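You operate a simulated robot arm through the tools that you are given. There is no shell and no other tool.

The job below is to be done with a simulated robot arm. You get a single attempt, and the scene is never put back.

## Task
Clamp the white key top onto the glued key in the jig, then wipe off the glue that squeezes out.
Fine: lift the bar before you wipe; use the green pad and put it back; leave the blue knob. What is to be rubbed or washed off counts as gone when no trace of it is left.
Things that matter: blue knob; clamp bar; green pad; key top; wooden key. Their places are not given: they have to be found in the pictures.

The check looks at the end state, three seconds after you hand in, the way a careful person would. Anything else that was tipped, shoved, dropped, spilled or broken makes it a failure.

## Robot
A 7-joint arm with a two-finger parallel gripper, fixed in place. Base frame: the origin is at the foot of the arm, x ahead of it, y to its left, z up. Units: mm, degrees, N and s.
Its first joint turns from -149.0 to 149.0 degrees. Payload 3.43 kg.
Tool frame: the origin (TCP) lies between the finger pads and is the grasp point; the fingertips stand 30 mm ahead of it; z points along the fingers, y is the line along which they close. The gripper opens to 94 mm. The fingers are 28 mm wide and 10 mm thick; the gripper's body (50 by 96 mm) begins 55 mm behind the TCP.
Orientation is that of the tool frame in the base frame, as a unit quaternion [w, x, y, z]. With the fingers straight down and closing along the base's y, the tool's x points along the base's -x, its y along +y and its z along -z.

## Interface
- The arm moves only by the tool apply_moves. Its argument "commands" is a list of rows, each an object of numbers (a shift or turn left out is 0, a gripper value left out holds the last): "tx", "ty", "tz": the shift along the tool's x, y, z in mm; "ax", "ay", "az": the turn, a rotation vector about the tool's x, y, z in degrees; "jaw": the finger opening in mm, from 0 to 94. In form: [{"tx": .., "ty": .., "tz": .., "ax": .., "ay": .., "az": .., "jaw": ..}, ...]. A call has 1 to 20 rows; each row is the pose to reach, as a shift and turn from the pose commanded when the call began, along the tool's axes at that moment. Rows are played at 5 a second. More than 50 mm and 8.6 degrees between two rows, or a gripper value outside its range, and nothing of the call is played. A pose out of reach is approached as far as the arm can. The call stops where the force on the tool passes 40 N (or 10 N more than at its start, if that is more) or the arm is blocked; 0.2 s more then pass. Each finger travels about 45 mm/s and halts on what it meets, pressing with about 26 N; the grip force reading is that of the motor and also rises with nothing between the fingers. The clock runs only during rows and for 0.2 s after the last one: add rows that repeat a pose to give the fingers time. The reply holds the time, the measured pose of the TCP, the force on the tool along the base axes, the opening and the grip force, in the units named above and with some noise, with the torque about the TCP (base axes, N m) and any sound that the robot's microphone picked up.
- Cameras (640 x 400 px; columns grow to the right, rows downward): "scene" is fixed at [53.9, 657.6, 1365.8]; the picture's right is [-0.16, -0.99, 0.00], its down [-0.58, 0.09, -0.81] and it looks along [0.80, -0.13, -0.58] (base axes); focal length 311 px, centre (320, 200). "wrist" rides on the gripper at [76, 14, -102] in the tool frame; the picture's right is [-0.18, 0.98, 0.00], its down [-0.75, -0.14, -0.64] and it looks along [-0.63, -0.12, 0.77] (tool axes); focal length 243 px, centre (320, 200).
- get_image(camera): a new picture of that camera. No time passes.
- measure_at(camera, pixels): for up to 12 pixels [column, row] of the newest picture of that camera ("zoom" is the newest enlarged one), the place [x, y, z] in the base frame of the surface seen there, good to about 2 mm, but the place of the scene camera against the robot may be out by one fixed shift of up to 12 mm in any direction. No time passes.
- zoom(camera, box): a new picture of the part [left, top, right, bottom] of that camera's present view, enlarged. No time passes.
- hand_in(): hands the job in; it is judged then, once.

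Unless the task says otherwise, let go and move clear before handing in.

The tools are called as a command line: name --argument value ..., lists and objects as JSON in quotes. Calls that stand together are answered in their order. apply_moves: Moves the arm, as the interface text tells. Its arguments: {"type":"object","properties":{"commands":{"type":"array"}},"required":["commands"]} The other tools are called the same way: get_image (camera) takes a picture; measure_at (camera, pixels) gives the place of the surface under pixels of a picture; zoom (camera, box) takes an enlarged picture of a part of a camera's view; hand_in () hands the job in.

At the start:

```text
t: 0.0
tool_pos: [766.2, 624.3, 1108.2]
tool_rot: [0.0, -0.001, 1.0, 0.0]
wrist_force: [0.1, 0.4, -0.1]
torque: [-0.01, 0.03, 0.0]
opening: 94.1
finger_force: 0.0
```

scene: 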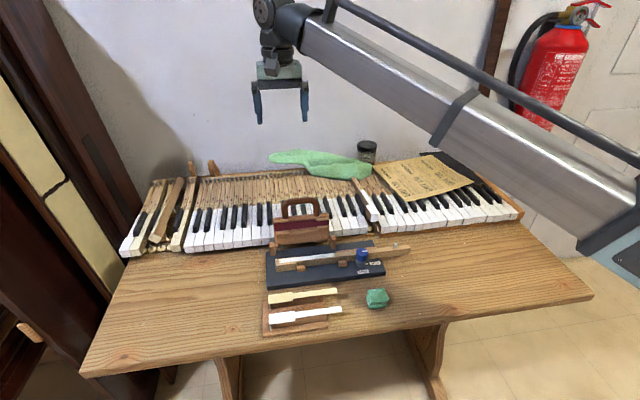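
wrist: 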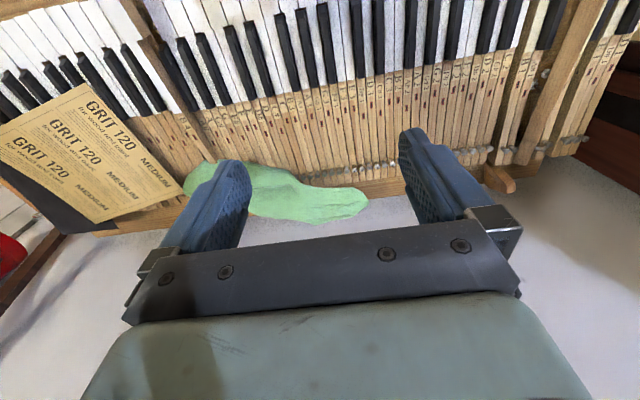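

The scene shows the jig (dark base around pixel 325,262), a bar with handle at (303,222), key tops at (305,297) and (305,315), and a green pad at (377,298). I'll zoom in to understand the details.

zoom --camera "scene" --box '[240, 180, 420, 345]'

zoom --camera "scene" --box '[255, 230, 415, 290]'

zoom --camera "scene" --box '[255, 280, 355, 340]'

```text
2.42 times, centred on (330, 262) of scene
```

zoom: 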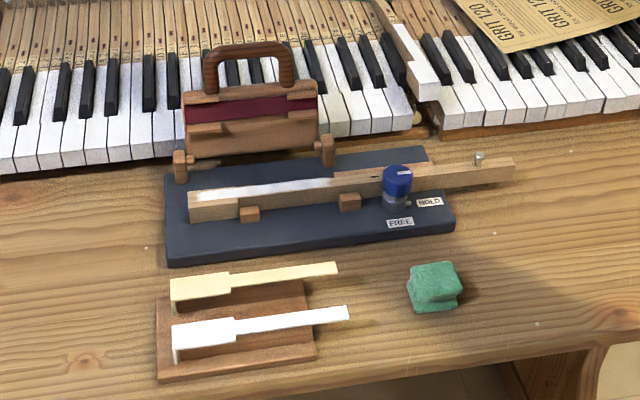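

```text
4.00 times, centred on (335, 260) of scene
```

zoom: 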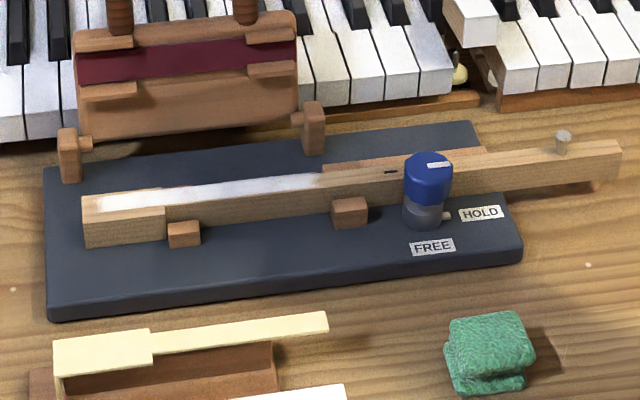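

```text
6.40 times, centred on (305, 310) of scene
```

zoom: 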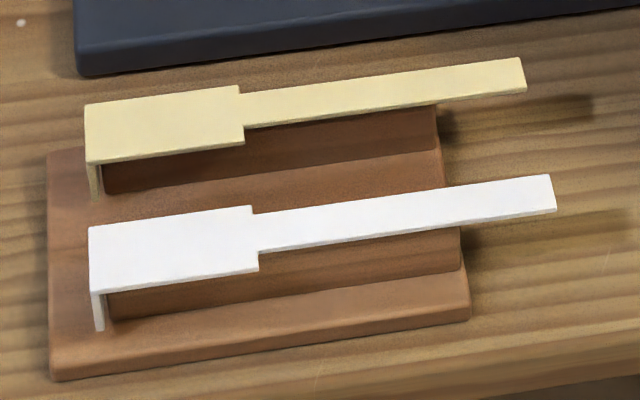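

The white top rests on a wooden stand near me, with its lip at the left end; the jig holds the key with glue on its head. I'll measure main points in the scene view before moving the wrist camera over it.

measure_at --camera "scene" --pixels '[[270, 318], [295, 314], [342, 309], [300, 329], [377, 293], [361, 250], [280, 262], [330, 255], [405, 245], [303, 202], [303, 235], [200, 330]]'

zoom --camera "scene" --box '[262, 190, 342, 250]'

```text
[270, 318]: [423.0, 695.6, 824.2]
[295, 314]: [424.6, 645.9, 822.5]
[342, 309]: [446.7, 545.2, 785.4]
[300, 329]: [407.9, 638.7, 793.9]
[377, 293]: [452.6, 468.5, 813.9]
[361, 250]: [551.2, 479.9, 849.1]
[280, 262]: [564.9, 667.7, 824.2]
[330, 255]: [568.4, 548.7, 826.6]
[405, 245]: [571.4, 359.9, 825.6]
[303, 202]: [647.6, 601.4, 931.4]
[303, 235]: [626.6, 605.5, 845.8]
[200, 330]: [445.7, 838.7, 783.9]
```

```text
6.67 times, centred on (302, 220) of scene
```

zoom: 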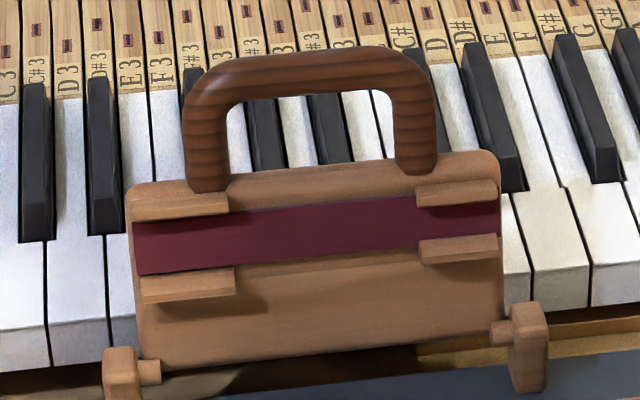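

Table is at z≈784, key top around (424,646,823), key around (566,~600,826). I'll move the gripper back in -x to view the jig and the stand with the wrist camera, which doesn't have the shift.

apply_moves --commands '[{"tx": 33, "tz": 10}, {"tx": 66, "tz": 20}, {"tx": 99, "tz": 30}, {"tx": 132, "tz": 40}, {"tx": 165, "tz": 50}, {"tx": 198, "tz": 60}, {"tx": 231, "tz": 70}, {"tx": 264, "tz": 80}, {"tx": 297, "tz": 90}, {"tx": 330, "tz": 100}]'

get_image --camera "wrist"

get_image --camera "scene"

```text
t: 2.2
tool_pos: [436.0, 624.7, 1009.1]
tool_rot: [0.0, 0.0, 1.0, 0.0]
wrist_force: [0.3, -0.4, -0.2]
torque: [-0.03, 0.03, 0.04]
opening: 94.1
finger_force: 0.1
```

```text
taken
```

wrist: 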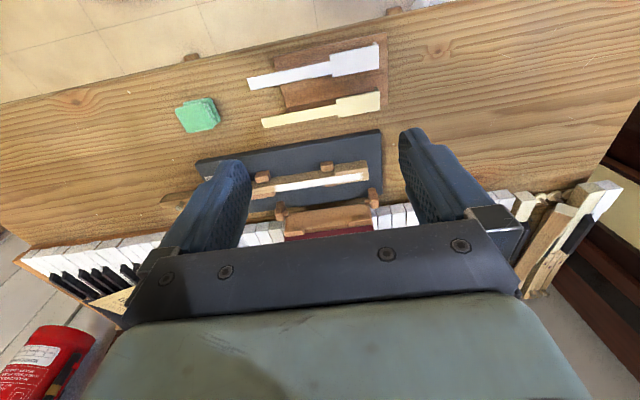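

```text
taken
```

scene: 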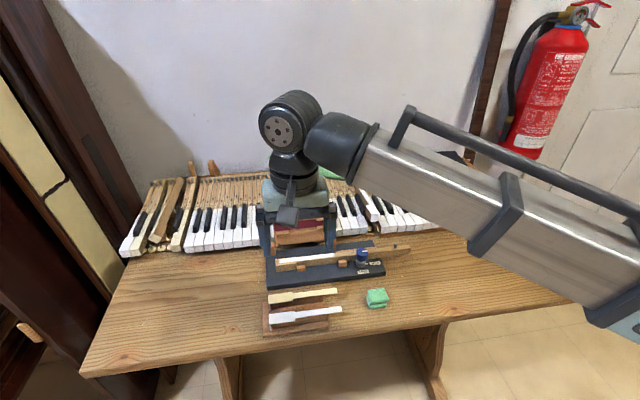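

The wrist view now shows the whole workspace: white top at (310,68), pad at (198,115), jig at (300,170). I'll zoom in and measure accurately.

zoom --camera "wrist" --box '[160, 30, 400, 180]'

measure_at --camera "zoom" --pixels '[[576, 70], [470, 90], [350, 120], [240, 140], [100, 200], [576, 200], [300, 240], [480, 520]]'

zoom --camera "wrist" --box '[230, 30, 390, 130]'

```text
2.67 times, centred on (280, 105) of wrist
```

zoom: 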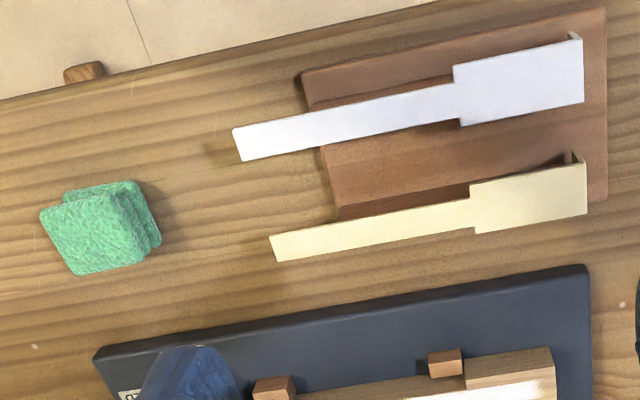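

```text
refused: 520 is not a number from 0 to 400
```

```text
4.00 times, centred on (310, 80) of wrist
```

zoom: 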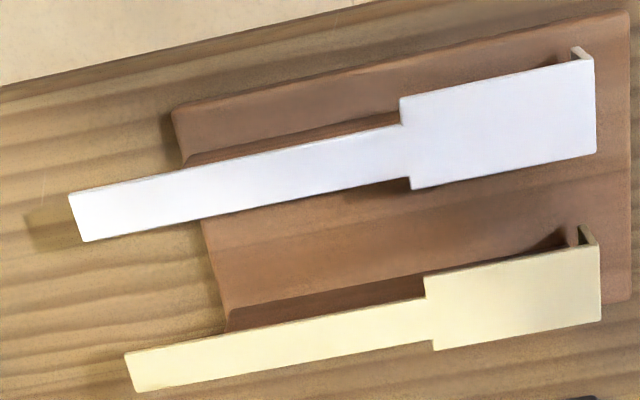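

The white top is clear in the zoom: front edge (594,105), shoulder (405,140), tail (76,218). I'll measure corners and the center line.

measure_at --camera "zoom" --pixels '[[588, 64], [590, 148], [404, 101], [413, 185], [395, 132], [404, 174], [73, 199], [86, 237], [500, 125], [240, 180], [300, 115], [520, 220]]'

zoom --camera "wrist" --box '[160, 80, 240, 140]'

zoom --camera "wrist" --box '[240, 130, 400, 235]'

```text
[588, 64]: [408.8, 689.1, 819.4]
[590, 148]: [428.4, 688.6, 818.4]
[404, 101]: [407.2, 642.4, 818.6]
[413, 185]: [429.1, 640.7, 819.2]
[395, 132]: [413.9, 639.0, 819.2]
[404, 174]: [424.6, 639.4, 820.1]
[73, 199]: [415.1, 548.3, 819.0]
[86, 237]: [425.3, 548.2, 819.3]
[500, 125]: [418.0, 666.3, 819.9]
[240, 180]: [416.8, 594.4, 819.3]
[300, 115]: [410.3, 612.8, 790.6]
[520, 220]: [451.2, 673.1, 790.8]
```

```text
6.67 times, centred on (200, 110) of wrist
```

zoom: 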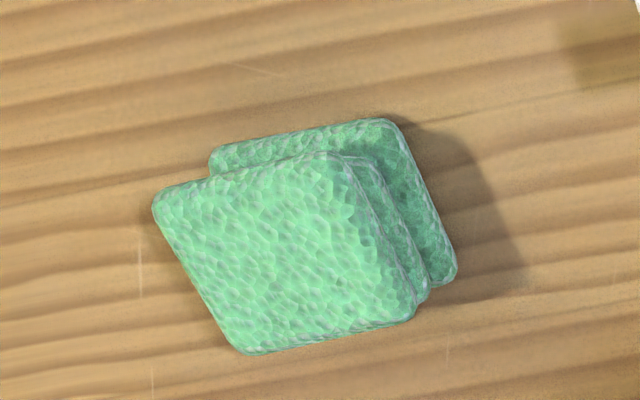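

```text
3.81 times, centred on (320, 182) of wrist
```

zoom: 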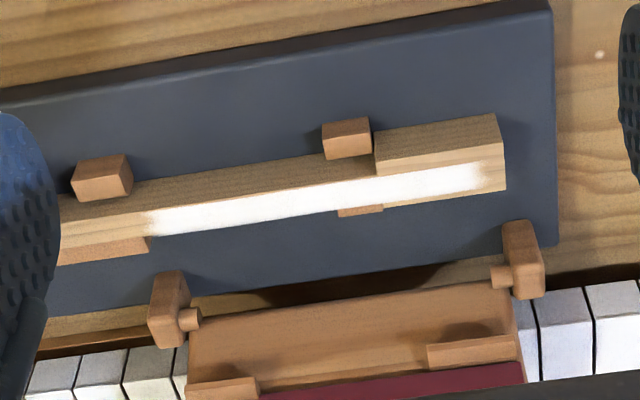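

The key's top face has white glue from (145,222) to (485,172) in this zoom. I'll measure key edges, hinge posts, blocks and the bar.

measure_at --camera "zoom" --pixels '[[500, 158], [502, 187], [380, 180], [385, 203], [330, 186], [340, 210], [150, 215], [155, 232], [480, 170], [346, 128], [350, 154], [450, 60]]'

measure_at --camera "zoom" --pixels '[[520, 235], [540, 285], [165, 285], [170, 335], [500, 290], [200, 330], [515, 340], [190, 385], [350, 330], [400, 375], [500, 278], [230, 360]]'

```text
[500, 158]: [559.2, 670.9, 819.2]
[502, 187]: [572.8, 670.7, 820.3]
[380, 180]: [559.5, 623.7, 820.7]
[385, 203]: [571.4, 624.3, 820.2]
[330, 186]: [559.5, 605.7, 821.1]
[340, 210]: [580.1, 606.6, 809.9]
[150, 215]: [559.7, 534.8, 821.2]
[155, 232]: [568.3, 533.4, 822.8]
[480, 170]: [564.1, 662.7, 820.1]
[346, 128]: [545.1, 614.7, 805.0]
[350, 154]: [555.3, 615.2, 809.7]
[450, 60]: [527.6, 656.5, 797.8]
```

```text
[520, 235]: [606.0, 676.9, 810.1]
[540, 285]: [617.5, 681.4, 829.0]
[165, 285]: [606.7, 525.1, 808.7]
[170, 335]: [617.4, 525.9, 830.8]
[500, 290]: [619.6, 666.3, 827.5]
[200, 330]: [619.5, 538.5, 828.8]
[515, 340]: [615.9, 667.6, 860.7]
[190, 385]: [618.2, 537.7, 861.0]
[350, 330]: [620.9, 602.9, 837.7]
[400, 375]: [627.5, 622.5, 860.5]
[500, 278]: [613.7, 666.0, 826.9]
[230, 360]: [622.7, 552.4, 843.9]
```

Key lies along y with top near z≈820.5 and front end around y≈672; bar is hinged near x≈615 and leans back. I'll go closer with the wrist camera to get finer measurements of the key head and hinge.

apply_moves --commands '[{"tx": -40, "tz": 25}, {"tx": -80, "tz": 55}, {"tx": -105, "tz": 85}, {"tx": -105, "tz": 110}]'

get_image --camera "wrist"

get_image --camera "scene"

```text
t: 3.2
tool_pos: [541.9, 623.8, 898.3]
tool_rot: [0.0, 0.001, 1.0, 0.001]
wrist_force: [-0.1, 0.2, 0.7]
torque: [0.01, -0.03, -0.03]
opening: 94.2
finger_force: 0.1
```

```text
taken
```

wrist: 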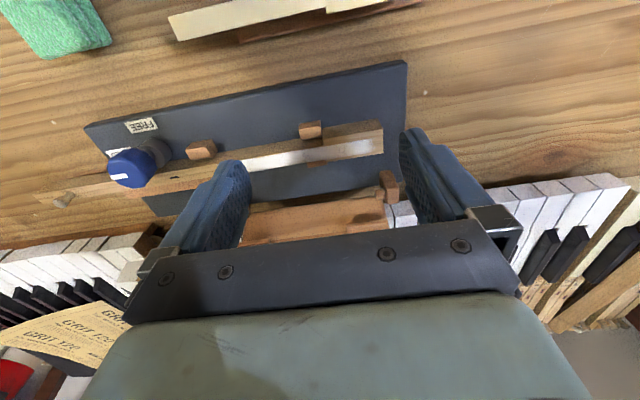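

```text
taken
```

scene: 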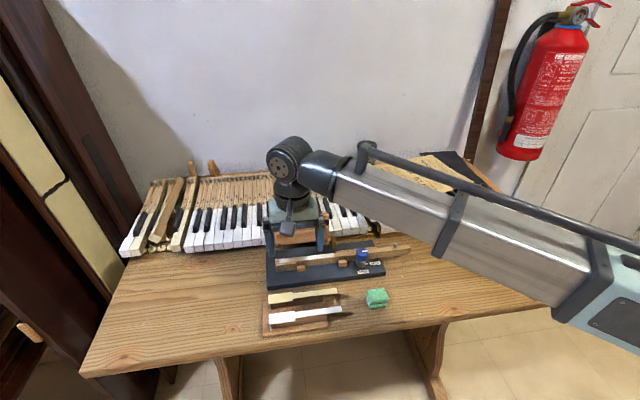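

The key is now seen steeply from above at (320,145) in the wrist image. I'll zoom in and measure its edges.

zoom --camera "wrist" --box '[240, 100, 420, 212]'

measure_at --camera "wrist" --pixels '[[381, 136], [382, 151], [330, 138], [330, 156], [300, 150], [302, 163], [260, 157], [262, 168], [310, 126], [318, 168], [203, 148], [390, 180]]'

```text
3.56 times, centred on (330, 156) of wrist
```

zoom: 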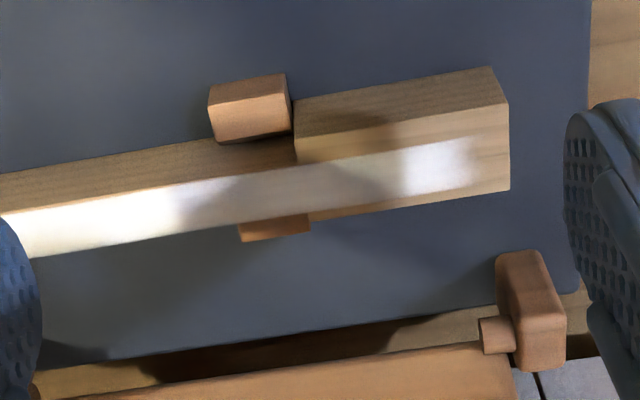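

```text
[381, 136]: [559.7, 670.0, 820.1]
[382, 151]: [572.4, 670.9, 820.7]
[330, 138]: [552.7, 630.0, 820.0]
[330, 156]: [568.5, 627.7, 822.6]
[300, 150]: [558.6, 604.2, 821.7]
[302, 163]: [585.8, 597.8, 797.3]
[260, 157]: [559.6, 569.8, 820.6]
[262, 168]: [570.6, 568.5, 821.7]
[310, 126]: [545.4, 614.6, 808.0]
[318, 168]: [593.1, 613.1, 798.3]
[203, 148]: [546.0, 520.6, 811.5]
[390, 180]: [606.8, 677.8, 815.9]
```

The key head's top face spans zoom (509,103)-(509,190) at the front, and (295,163)-(310,219) at the shoulder. I'll measure points just inside the edges.

measure_at --camera "zoom" --pixels '[[505, 110], [505, 186], [507, 150], [400, 138], [400, 202], [303, 165], [314, 213], [100, 200], [100, 240], [230, 176], [235, 222], [480, 120]]'

measure_at --camera "zoom" --pixels '[[250, 100], [285, 105], [215, 110], [275, 228], [245, 235], [305, 225], [500, 335], [530, 262], [555, 340], [485, 335], [400, 360], [450, 90]]'

```text
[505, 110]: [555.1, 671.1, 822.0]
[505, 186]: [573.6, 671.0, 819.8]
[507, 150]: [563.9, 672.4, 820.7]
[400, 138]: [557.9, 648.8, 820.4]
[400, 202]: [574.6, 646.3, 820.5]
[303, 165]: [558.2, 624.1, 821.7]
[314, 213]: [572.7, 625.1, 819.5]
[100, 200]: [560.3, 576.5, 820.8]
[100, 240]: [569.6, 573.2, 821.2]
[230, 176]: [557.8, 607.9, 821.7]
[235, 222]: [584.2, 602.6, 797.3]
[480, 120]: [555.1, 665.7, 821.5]
```

```text
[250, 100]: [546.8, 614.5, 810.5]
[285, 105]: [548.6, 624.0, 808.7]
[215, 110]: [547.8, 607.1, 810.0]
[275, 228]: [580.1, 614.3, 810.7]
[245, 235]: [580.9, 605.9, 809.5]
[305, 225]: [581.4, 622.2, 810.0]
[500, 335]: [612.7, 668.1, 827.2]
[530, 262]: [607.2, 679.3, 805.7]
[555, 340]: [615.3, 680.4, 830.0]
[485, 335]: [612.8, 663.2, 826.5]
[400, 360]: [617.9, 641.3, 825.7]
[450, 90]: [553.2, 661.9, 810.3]
```

Key head spans x≈554–575, y≈623–673, top z≈820.5, centre x≈564.5. Now I'll move to view the white top from the same close geometry.

apply_moves --commands '[{"tx": 45, "ty": 5}, {"tx": 90, "ty": 10}, {"tx": 135, "ty": 20}, {"tx": 146, "ty": 24}]'

get_image --camera "wrist"

zoom --camera "wrist" --box '[240, 90, 420, 202]'

```text
t: 4.2
tool_pos: [394.7, 647.4, 898.6]
tool_rot: [0.0, 0.0, 1.0, 0.0]
wrist_force: [-0.9, 0.7, -0.6]
torque: [0.0, -0.03, -0.01]
opening: 94.0
finger_force: 0.0
```

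```text
taken
```

wrist: 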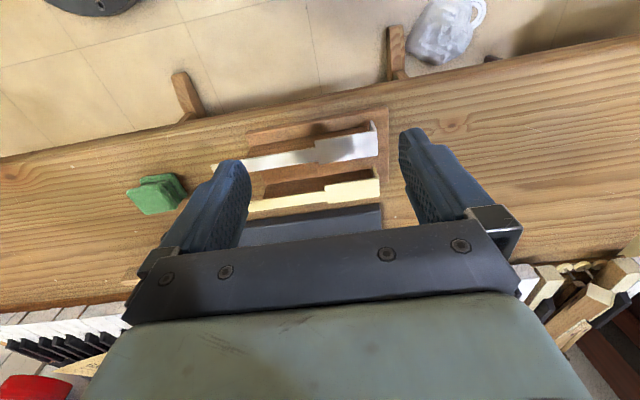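

```text
3.56 times, centred on (330, 146) of wrist
```

zoom: 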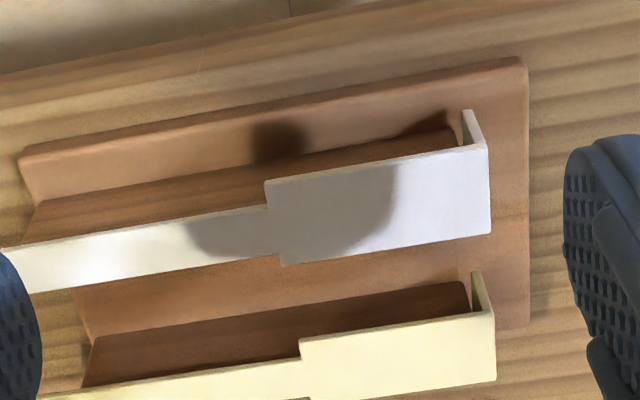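

The lip is visible at zoom (470,125), hanging from the plate's front. I'll measure edges of the plate, lip and stand.

measure_at --camera "zoom" --pixels '[[484, 152], [488, 230], [480, 190], [270, 185], [284, 260], [275, 222], [466, 114], [478, 140], [460, 140], [350, 162], [440, 135], [150, 180]]'

measure_at --camera "zoom" --pixels '[[350, 175], [360, 246], [420, 160], [430, 240], [200, 225], [205, 263], [100, 245], [105, 280], [360, 140], [500, 200], [300, 310], [400, 270]]'

zoom --camera "wrist" --box '[330, 100, 410, 150]'

```text
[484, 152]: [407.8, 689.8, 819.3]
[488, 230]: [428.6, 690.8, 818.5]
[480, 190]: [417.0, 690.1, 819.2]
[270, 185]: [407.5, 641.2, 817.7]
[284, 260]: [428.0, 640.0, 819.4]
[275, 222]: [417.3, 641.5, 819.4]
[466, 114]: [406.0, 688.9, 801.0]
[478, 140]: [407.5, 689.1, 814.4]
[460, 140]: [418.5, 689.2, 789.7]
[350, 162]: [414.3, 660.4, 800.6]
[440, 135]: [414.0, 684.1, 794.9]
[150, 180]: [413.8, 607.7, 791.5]
```

```text
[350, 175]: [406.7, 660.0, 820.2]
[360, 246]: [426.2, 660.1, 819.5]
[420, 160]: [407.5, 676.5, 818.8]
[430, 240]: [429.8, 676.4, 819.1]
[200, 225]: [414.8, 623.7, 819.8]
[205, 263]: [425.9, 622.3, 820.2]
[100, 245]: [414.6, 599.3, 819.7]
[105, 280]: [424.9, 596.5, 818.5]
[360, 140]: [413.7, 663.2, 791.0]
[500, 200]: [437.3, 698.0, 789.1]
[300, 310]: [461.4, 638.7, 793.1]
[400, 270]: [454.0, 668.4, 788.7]
```

```text
8.00 times, centred on (370, 125) of wrist
```

zoom: 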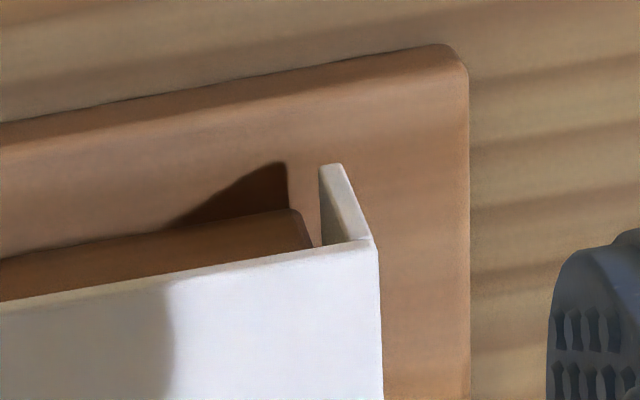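

Plate top z≈819.3, x≈407–429 (centre ≈418), front edge y≈691, shoulder y≈640.5, lip about 20 mm deep. I'll turn the tool -90° about its z (fingers then close along x) above the plate head and narrow the jaws, and check the yellow neighbour's edge.

measure_at --camera "wrist" --pixels '[[352, 185], [335, 187], [370, 181], [352, 196], [300, 195], [280, 199]]'

apply_moves --commands '[{"tx": -2, "ty": 1, "az": -8, "jaw": 80}, {"tx": -4, "ty": 2, "az": -16, "jaw": 70}, {"tx": -6, "ty": 3, "az": -24, "jaw": 60}, {"tx": -8, "ty": 3, "az": -32, "jaw": 50}, {"tx": -10, "ty": 4, "az": -40, "jaw": 40}, {"tx": -12, "ty": 5, "az": -48, "jaw": 30}, {"tx": -14, "ty": 6, "az": -56, "jaw": 30}, {"tx": -16, "ty": 7, "az": -64, "jaw": 30}, {"tx": -18, "ty": 8, "az": -72, "jaw": 30}, {"tx": -21, "ty": 8.6, "az": -80, "jaw": 30}, {"tx": -23.3, "ty": 8.6, "az": -86, "jaw": 30}, {"tx": -23.3, "ty": 8.6, "az": -90, "jaw": 30}, {"tx": -23.3, "ty": 8.6, "az": -90, "jaw": 30}]'

get_image --camera "wrist"

get_image --camera "scene"

```text
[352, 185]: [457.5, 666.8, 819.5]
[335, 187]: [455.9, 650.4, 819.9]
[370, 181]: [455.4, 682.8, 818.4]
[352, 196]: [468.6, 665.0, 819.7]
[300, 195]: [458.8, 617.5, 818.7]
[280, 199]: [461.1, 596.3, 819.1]
```

```text
t: 7.0
tool_pos: [417.9, 656.7, 898.4]
tool_rot: [0.0, 0.707, -0.707, 0.001]
wrist_force: [0.8, 0.5, -0.1]
torque: [0.05, 0.0, -0.05]
opening: 29.9
finger_force: 0.0
```

```text
taken
```

wrist: 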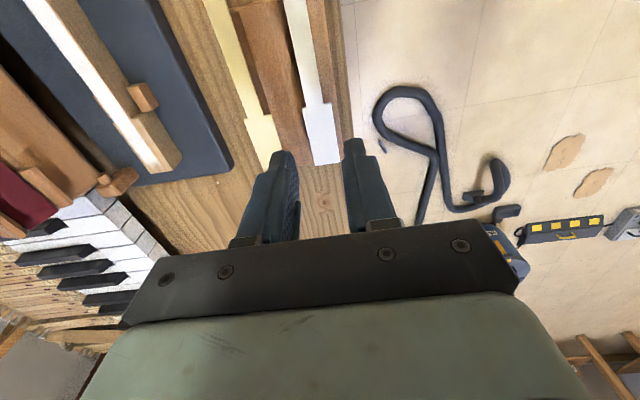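

```text
taken
```

scene: 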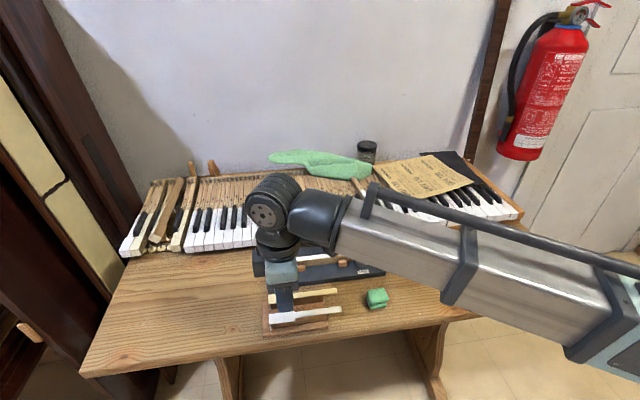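

The tool is now turned; fingers at (275,200) and (365,195) straddle the white head at (322,135). I'll descend to just above the plate and check alignment.

apply_moves --commands '[{"tz": 22}, {"tz": 42}, {"tz": 42}]'

get_image --camera "wrist"

zoom --camera "wrist" --box '[240, 80, 400, 230]'

zoom --camera "scene" --box '[240, 250, 360, 345]'

```text
t: 7.8
tool_pos: [418.4, 658.3, 855.3]
tool_rot: [-0.001, 0.707, -0.707, 0.0]
wrist_force: [0.1, -0.1, 0.3]
torque: [0.02, 0.02, 0.0]
opening: 30.0
finger_force: 0.2
```

```text
taken
```

wrist: 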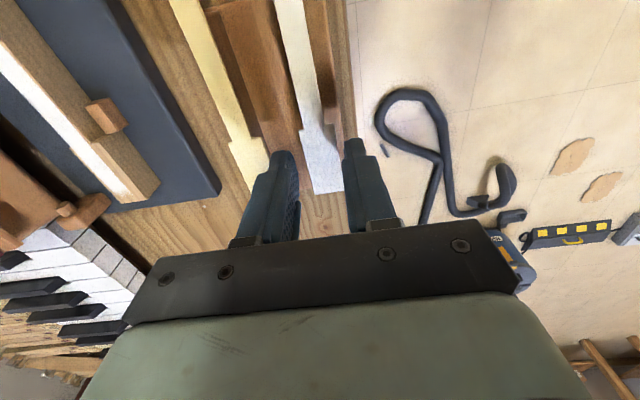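

```text
2.67 times, centred on (320, 155) of wrist
```

zoom: 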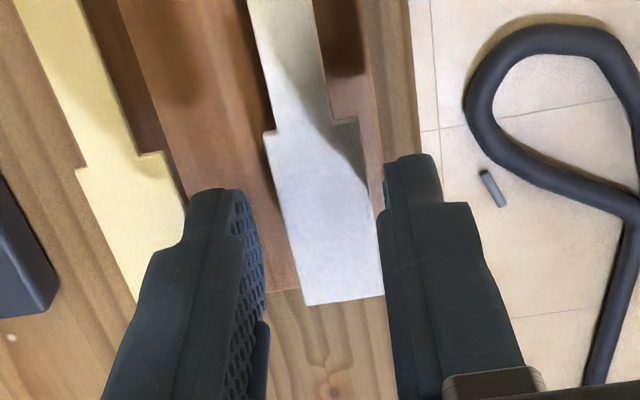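

```text
4.21 times, centred on (300, 298) of scene
```

zoom: 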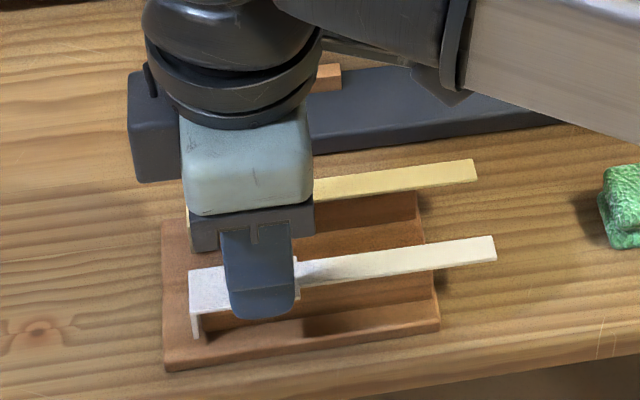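

The fingers straddle the head in both views. I'll check numerically where the finger pads are relative to the plate edges.

measure_at --camera "wrist" --pixels '[[293, 177], [295, 165], [346, 150], [352, 141], [306, 158], [311, 170], [336, 150], [338, 165], [316, 190], [342, 190], [289, 157], [280, 152]]'

```text
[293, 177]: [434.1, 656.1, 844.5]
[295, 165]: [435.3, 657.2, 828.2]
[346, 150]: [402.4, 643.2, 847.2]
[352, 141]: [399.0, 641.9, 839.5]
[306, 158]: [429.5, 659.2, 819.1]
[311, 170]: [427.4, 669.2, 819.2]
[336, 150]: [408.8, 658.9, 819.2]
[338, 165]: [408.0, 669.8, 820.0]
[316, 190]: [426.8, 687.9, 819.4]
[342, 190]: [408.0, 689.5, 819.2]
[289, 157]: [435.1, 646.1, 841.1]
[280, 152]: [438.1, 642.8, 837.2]
```

Pads are at x≈434 and ≈403, plate edges at ≈429.5 and ≈407.5: centred. I'll lower 12 mm (fingertips ~5 mm below the plate's top) and close.

apply_moves --commands '[{"tz": 6}, {"tz": 12}, {"tz": 12}, {"tz": 12, "jaw": 26}, {"tz": 12, "jaw": 23}, {"tz": 12, "jaw": 20}, {"tz": 12, "jaw": 18}, {"tz": 12, "jaw": 18}]'

get_image --camera "wrist"

zoom --camera "scene" --box '[240, 250, 360, 345]'

```text
t: 9.6
tool_pos: [418.3, 657.6, 845.2]
tool_rot: [0.0, -0.707, 0.707, 0.0]
wrist_force: [0.4, 0.4, -0.5]
torque: [0.03, -0.01, 0.0]
opening: 20.6
finger_force: 26.3
```

```text
taken
```

wrist: 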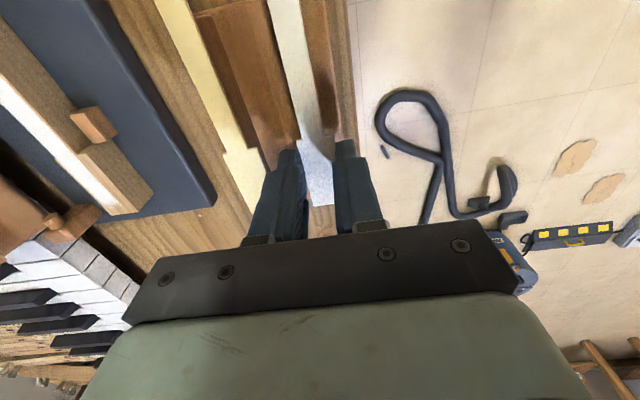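

```text
4.21 times, centred on (300, 298) of scene
```

zoom: 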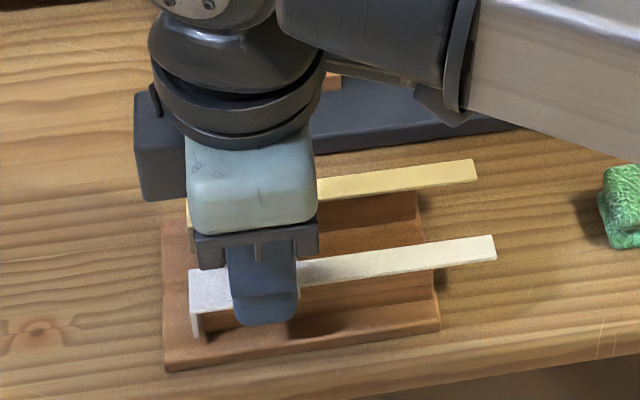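

The fingers stopped at 20.6 mm with 26 N, so the plate is held. I'll lift 40 mm and check.

apply_moves --commands '[{"tz": -5}, {"tz": -15}, {"tz": -30}, {"tz": -50}, {"tz": -50}]'

get_image --camera "wrist"

zoom --camera "scene" --box '[240, 235, 360, 330]'

zoom --camera "wrist" --box '[220, 0, 420, 230]'

```text
t: 10.8
tool_pos: [418.7, 658.2, 894.0]
tool_rot: [0.0, -0.707, 0.707, -0.001]
wrist_force: [-0.5, -0.1, -0.7]
torque: [0.0, -0.01, -0.01]
opening: 20.8
finger_force: 25.9
```

```text
taken
```

wrist: 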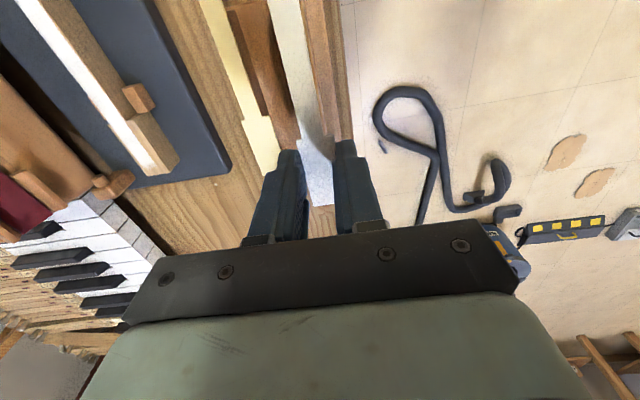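

```text
4.21 times, centred on (300, 282) of scene
```

zoom: 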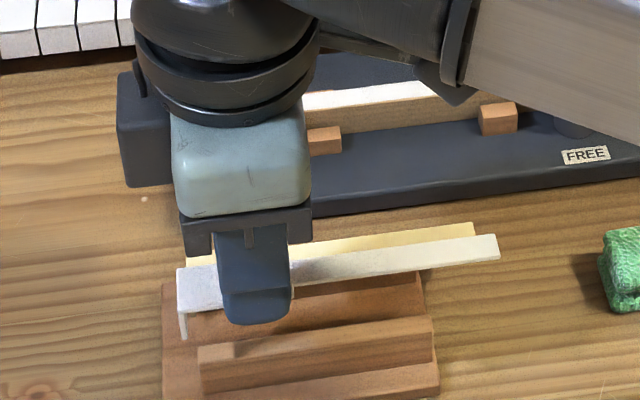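

```text
1.74 times, centred on (320, 115) of wrist
```

zoom: 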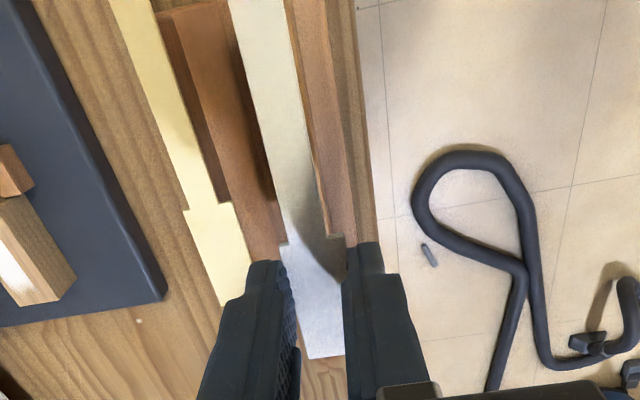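

The plate lifted cleanly and looks level. I'll measure its tail, shoulder and front in hand to know its pose relative to the TCP.

measure_at --camera "zoom" --pixels '[[255, 20], [235, 20], [280, 20], [265, 100], [285, 180], [312, 250], [325, 340], [310, 352], [340, 348], [288, 244], [340, 352], [300, 300]]'

measure_at --camera "wrist" --pixels '[[285, 10], [275, 5], [298, 5], [315, 150], [320, 200], [332, 195], [318, 170]]'

```text
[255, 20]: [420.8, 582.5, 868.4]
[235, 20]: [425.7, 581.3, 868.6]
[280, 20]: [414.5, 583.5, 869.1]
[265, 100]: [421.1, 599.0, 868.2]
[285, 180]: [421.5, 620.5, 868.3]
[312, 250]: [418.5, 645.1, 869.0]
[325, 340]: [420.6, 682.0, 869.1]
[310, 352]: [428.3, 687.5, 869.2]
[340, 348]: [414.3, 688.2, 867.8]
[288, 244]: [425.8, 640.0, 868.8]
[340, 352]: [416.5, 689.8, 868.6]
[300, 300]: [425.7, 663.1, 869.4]
```

```text
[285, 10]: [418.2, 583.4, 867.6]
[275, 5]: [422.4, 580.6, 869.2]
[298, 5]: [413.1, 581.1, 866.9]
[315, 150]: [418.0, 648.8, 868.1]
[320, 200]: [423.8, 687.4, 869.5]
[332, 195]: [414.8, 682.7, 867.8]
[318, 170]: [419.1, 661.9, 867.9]
```

Plate is level in hand: top = TCP−25.6 mm, front edge = TCP y+33.6. From here the key is visible at left (150,150); I'll zoom on it for a better centre-line estimate.

zoom --camera "wrist" --box '[20, 0, 240, 200]'

zoom --camera "wrist" --box '[80, 80, 200, 190]'

```text
2.00 times, centred on (130, 100) of wrist
```

zoom: 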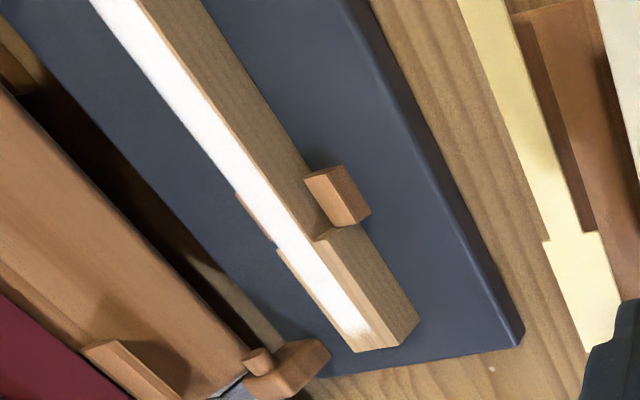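

```text
3.64 times, centred on (140, 135) of wrist
```

zoom: 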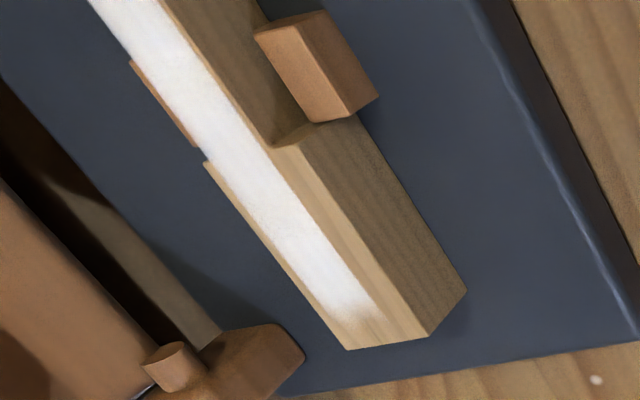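

Here the -x side face of the head is clearly visible ((300,147)–(427,338) is its top edge). I'll sample the side face and far edge to average out noise.

measure_at --camera "zoom" --pixels '[[350, 180], [370, 205], [390, 235], [400, 260], [420, 280], [435, 300], [340, 165], [360, 210], [380, 245], [400, 275], [415, 300], [430, 315]]'

measure_at --camera "zoom" --pixels '[[212, 168], [230, 192], [245, 211], [260, 231], [275, 251], [290, 271], [305, 290], [320, 310], [335, 330], [345, 343], [222, 182], [298, 281]]'

measure_at --camera "zoom" --pixels '[[352, 346], [365, 345], [380, 343], [395, 341], [410, 339], [424, 336], [355, 346], [375, 343], [385, 342], [400, 340], [415, 338], [370, 344]]'

measure_at --camera "zoom" --pixels '[[307, 158], [320, 178], [333, 198], [346, 218], [359, 238], [372, 258], [385, 278], [398, 298], [411, 318], [420, 332], [340, 208], [365, 247]]'

```text
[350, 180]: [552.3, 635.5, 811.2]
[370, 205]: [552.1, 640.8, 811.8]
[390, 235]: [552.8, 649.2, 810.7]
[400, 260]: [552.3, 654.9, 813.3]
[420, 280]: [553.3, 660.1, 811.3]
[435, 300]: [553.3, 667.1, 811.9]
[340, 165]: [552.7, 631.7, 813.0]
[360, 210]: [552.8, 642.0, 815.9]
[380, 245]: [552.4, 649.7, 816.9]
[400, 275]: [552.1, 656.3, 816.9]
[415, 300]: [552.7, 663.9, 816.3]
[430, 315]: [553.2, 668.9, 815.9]
```

```text
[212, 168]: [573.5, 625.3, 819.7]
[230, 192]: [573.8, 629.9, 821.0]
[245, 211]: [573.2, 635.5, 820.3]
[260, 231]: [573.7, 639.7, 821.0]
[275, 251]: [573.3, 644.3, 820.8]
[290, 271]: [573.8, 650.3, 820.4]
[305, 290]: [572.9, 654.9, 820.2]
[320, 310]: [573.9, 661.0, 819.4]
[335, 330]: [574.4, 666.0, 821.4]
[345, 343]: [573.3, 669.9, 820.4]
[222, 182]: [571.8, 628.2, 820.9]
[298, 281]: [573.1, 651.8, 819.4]
```

```text
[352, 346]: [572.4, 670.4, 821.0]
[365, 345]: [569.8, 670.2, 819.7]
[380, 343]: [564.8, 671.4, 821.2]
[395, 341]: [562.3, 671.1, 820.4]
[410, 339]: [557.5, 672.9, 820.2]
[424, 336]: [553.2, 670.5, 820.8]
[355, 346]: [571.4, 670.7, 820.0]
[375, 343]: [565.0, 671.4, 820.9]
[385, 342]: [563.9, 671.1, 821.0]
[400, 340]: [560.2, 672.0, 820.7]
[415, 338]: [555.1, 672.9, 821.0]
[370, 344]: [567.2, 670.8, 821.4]
```

```text
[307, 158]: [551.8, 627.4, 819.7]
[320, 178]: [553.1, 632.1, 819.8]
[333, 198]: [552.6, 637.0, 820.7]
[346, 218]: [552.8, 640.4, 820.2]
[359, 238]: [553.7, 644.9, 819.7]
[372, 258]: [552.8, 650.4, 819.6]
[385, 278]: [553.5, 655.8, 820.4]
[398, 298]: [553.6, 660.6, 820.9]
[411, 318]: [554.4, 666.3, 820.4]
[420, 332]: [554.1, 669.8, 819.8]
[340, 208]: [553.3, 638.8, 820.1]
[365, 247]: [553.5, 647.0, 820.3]
```

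Key head averages x 552.7–574.2 (centre ≈563.6), front face y≈672, top z≈820.5. I'll carry the plate over the key at this height, keeping ~2 mm of slack for the lip in front of the key end.

apply_moves --commands '[{"ty": -36, "tx": 3}, {"ty": -75, "tx": 7}, {"ty": -113, "tx": 11}, {"ty": -145.2, "tx": 13.9}, {"ty": -145.2, "tx": 13.9}]'

get_image --camera "wrist"

zoom --camera "scene" --box '[240, 190, 400, 300]'

zoom --camera "wrist" --box '[220, 0, 420, 230]'

```text
t: 12.0
tool_pos: [564.4, 642.9, 894.7]
tool_rot: [0.0, -0.707, 0.707, 0.0]
wrist_force: [-0.2, 0.8, -0.3]
torque: [0.0, 0.02, 0.0]
opening: 20.8
finger_force: 25.7
```

```text
taken
```

wrist: 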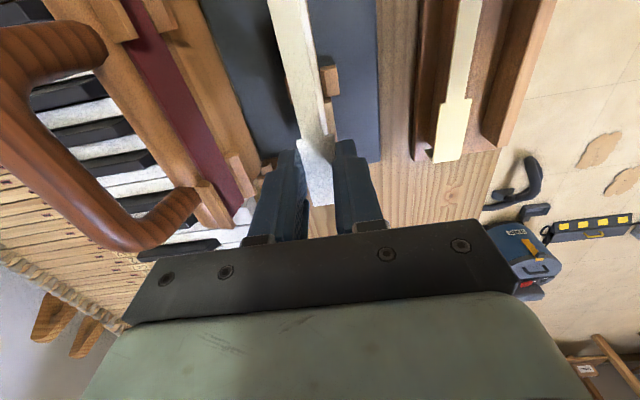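

```text
3.64 times, centred on (320, 245) of scene
```

zoom: 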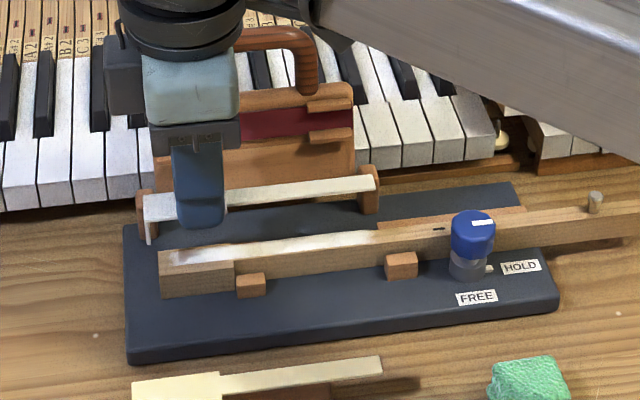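

```text
1.74 times, centred on (320, 115) of wrist
```

zoom: 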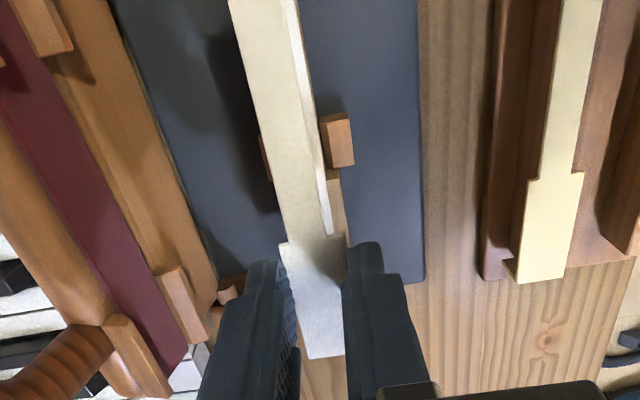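

The plate is over the key with the lip beyond its front end; the bar's handle is at left (50,60)-(180,210) in the wrist view. I'll measure the handle and bar for clearance and the later grasp.

measure_at --camera "wrist" --pixels '[[60, 40], [20, 60], [30, 120], [60, 180], [100, 230], [130, 235], [170, 210], [195, 195], [215, 205], [90, 45], [150, 60], [100, 205]]'

measure_at --camera "wrist" --pixels '[[190, 40], [230, 140], [140, 10], [200, 150], [230, 195], [205, 200], [100, 10], [240, 165], [180, 160], [160, 100], [120, 80], [265, 170]]'

```text
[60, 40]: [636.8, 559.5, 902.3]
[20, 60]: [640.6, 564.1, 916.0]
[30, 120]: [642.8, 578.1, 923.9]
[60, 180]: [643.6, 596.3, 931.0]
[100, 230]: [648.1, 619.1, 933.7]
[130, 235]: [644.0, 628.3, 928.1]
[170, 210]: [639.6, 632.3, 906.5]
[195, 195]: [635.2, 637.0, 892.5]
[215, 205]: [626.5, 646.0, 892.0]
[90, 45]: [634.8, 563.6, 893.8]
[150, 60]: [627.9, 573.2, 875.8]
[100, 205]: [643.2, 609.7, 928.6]
```

```text
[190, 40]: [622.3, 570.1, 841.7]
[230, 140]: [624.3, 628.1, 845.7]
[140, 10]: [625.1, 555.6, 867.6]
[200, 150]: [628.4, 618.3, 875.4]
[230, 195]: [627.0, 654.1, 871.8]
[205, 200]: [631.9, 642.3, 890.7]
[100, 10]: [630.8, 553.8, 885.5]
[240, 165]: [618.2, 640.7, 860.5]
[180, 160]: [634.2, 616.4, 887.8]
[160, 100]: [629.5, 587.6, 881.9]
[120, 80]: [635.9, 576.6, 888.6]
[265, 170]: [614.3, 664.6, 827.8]
```

Clearances are fine (handle at x≥635, gripper body up to x≈612). I'll lower 37 mm so the lip overlaps the key's front by ~8 mm while the plate stays ~9 mm above the glue.

apply_moves --commands '[{"tz": 10}, {"tz": 20}, {"tz": 27}, {"tz": 32}, {"tz": 37}, {"tz": 37}]'

get_image --camera "wrist"

zoom --camera "wrist" --box '[220, 0, 420, 230]'

zoom --camera "scene" --box '[255, 230, 355, 290]'

```text
t: 13.4
tool_pos: [563.6, 642.5, 856.8]
tool_rot: [0.0, 0.708, -0.707, 0.0]
wrist_force: [-0.6, 0.8, -0.5]
torque: [0.0, 0.0, 0.04]
opening: 20.7
finger_force: 26.0
```

```text
taken
```

wrist: 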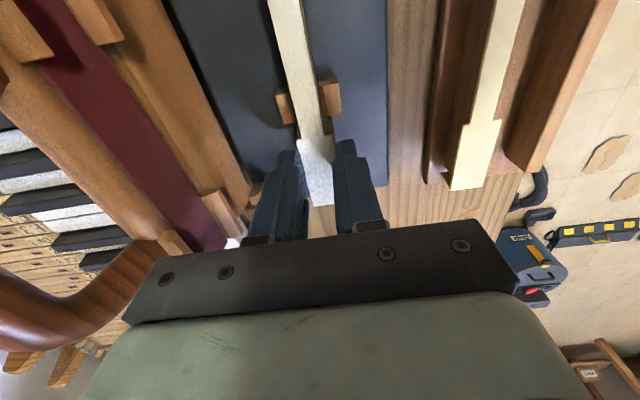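

```text
1.74 times, centred on (320, 115) of wrist
```

zoom: 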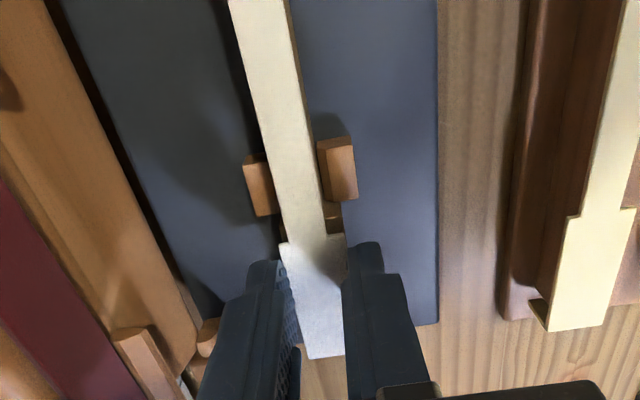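

```text
6.40 times, centred on (305, 260) of scene
```

zoom: 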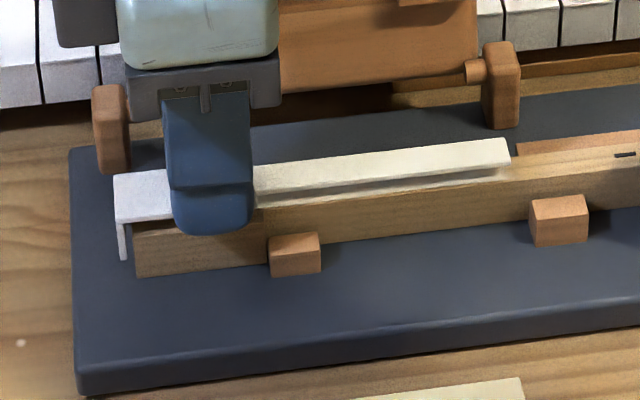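

The scene zoom shows a gap of roughly 2–2.5 mm between the lip (125,235) and the key front (135,250). I'll close it gently in small steps, watching the force along y.

apply_moves --commands '[{"tx": 0.5}, {"tx": 1.0}, {"tx": 1.3}, {"tx": 1.3}]'

apply_moves --commands '[{"tx": 0.25}, {"tx": 0.5}, {"tx": 0.5}]'

zoom --camera "scene" --box '[255, 240, 325, 282]'

```text
t: 14.4
tool_pos: [563.4, 640.4, 857.7]
tool_rot: [0.001, 0.707, -0.707, 0.0]
wrist_force: [0.1, 0.0, 0.4]
torque: [0.0, -0.04, 0.02]
opening: 20.9
finger_force: 25.9
```

```text
t: 15.2
tool_pos: [563.9, 640.1, 857.1]
tool_rot: [0.0, 0.707, -0.707, 0.0]
wrist_force: [-0.6, 0.8, -0.1]
torque: [-0.03, 0.05, -0.03]
opening: 20.6
finger_force: 25.7
```

```text
9.14 times, centred on (290, 261) of scene
```

zoom: 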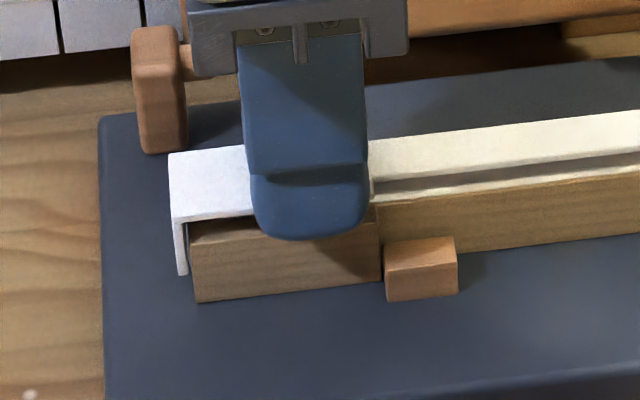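

Still no y force (0.8 N is noise) and a gap of about 1 mm is left at zoom (188,250). I'll step another 0.4 mm twice.

apply_moves --commands '[{"tx": 0.2}, {"tx": 0.4}, {"tx": 0.4}]'

apply_moves --commands '[{"tx": 0.2}, {"tx": 0.4}, {"tx": 0.4}]'

zoom --camera "scene" --box '[255, 240, 325, 282]'

```text
t: 16.0
tool_pos: [564.2, 639.5, 856.9]
tool_rot: [0.0, 0.707, -0.707, 0.0]
wrist_force: [-0.1, -0.2, 0.6]
torque: [-0.03, -0.02, 0.0]
opening: 20.7
finger_force: 25.7
```

```text
t: 16.8
tool_pos: [563.0, 639.3, 856.2]
tool_rot: [-0.001, -0.707, 0.707, 0.0]
wrist_force: [0.5, 0.1, -0.3]
torque: [0.03, -0.02, 0.02]
opening: 20.7
finger_force: 26.2
```

```text
9.14 times, centred on (290, 261) of scene
```

zoom: 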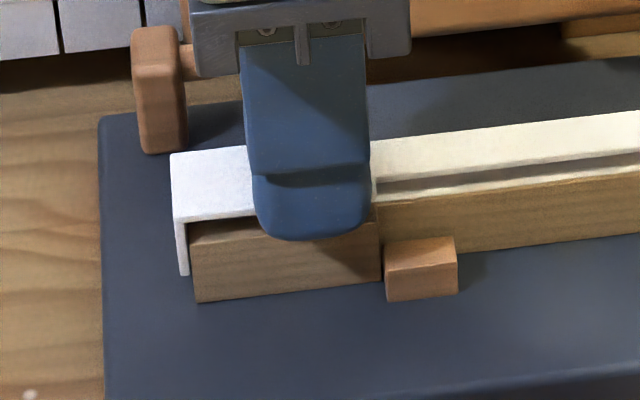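

The lip (189,250) nearly meets the key front (191,250); no force yet. One more 0.4 mm step.

apply_moves --commands '[{"tx": 0.2}, {"tx": 0.4}, {"tx": 0.4}]'

apply_moves --commands '[{"tx": 0.2}, {"tx": 0.4}, {"tx": 0.4}]'

zoom --camera "scene" --box '[270, 250, 305, 271]'

```text
t: 17.6
tool_pos: [562.4, 639.7, 856.0]
tool_rot: [0.0, 0.708, -0.706, 0.0]
wrist_force: [-1.0, -0.1, 0.4]
torque: [0.02, -0.01, -0.04]
opening: 20.5
finger_force: 25.7
```

```text
t: 18.4
tool_pos: [562.3, 639.0, 857.6]
tool_rot: [-0.001, -0.707, 0.707, 0.0]
wrist_force: [-1.4, 4.2, -0.2]
torque: [0.15, 0.04, 0.01]
opening: 20.5
finger_force: 26.2
```

```text
16.00 times, centred on (288, 260) of scene
```

zoom: 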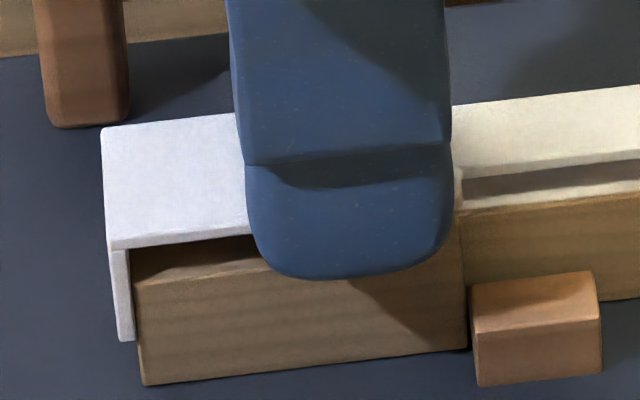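

Force y rose to 4.2 N: the lip has touched the key front. I'll back off 0.4 mm and lower toward the glue, watching the vertical force.

apply_moves --commands '[{"tx": -0.4}, {"tx": -0.4, "tz": 2}, {"tx": -0.4, "tz": 4}, {"tx": -0.4, "tz": 5.5}, {"tx": -0.4, "tz": 5.5}]'

zoom --camera "scene" --box '[255, 240, 325, 282]'

zoom --camera "wrist" --box '[220, 0, 420, 230]'

```text
t: 19.6
tool_pos: [562.6, 640.3, 850.5]
tool_rot: [0.001, -0.707, 0.707, 0.0]
wrist_force: [0.3, -0.4, -0.7]
torque: [0.0, 0.02, 0.01]
opening: 20.6
finger_force: 25.5
```

```text
9.14 times, centred on (290, 261) of scene
```

zoom: 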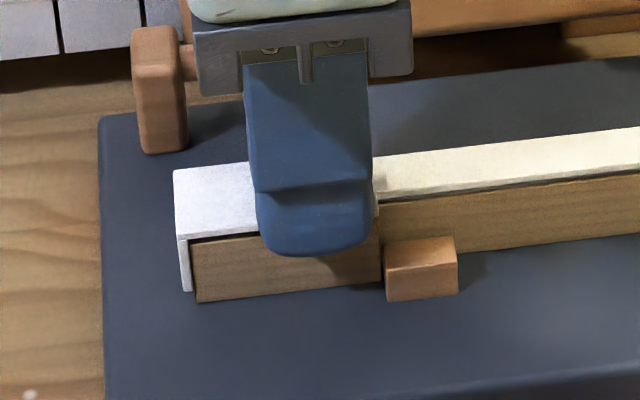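

```text
1.74 times, centred on (320, 115) of wrist
```

zoom: 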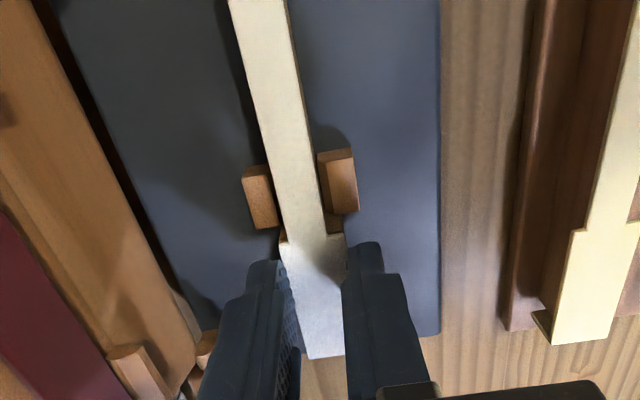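

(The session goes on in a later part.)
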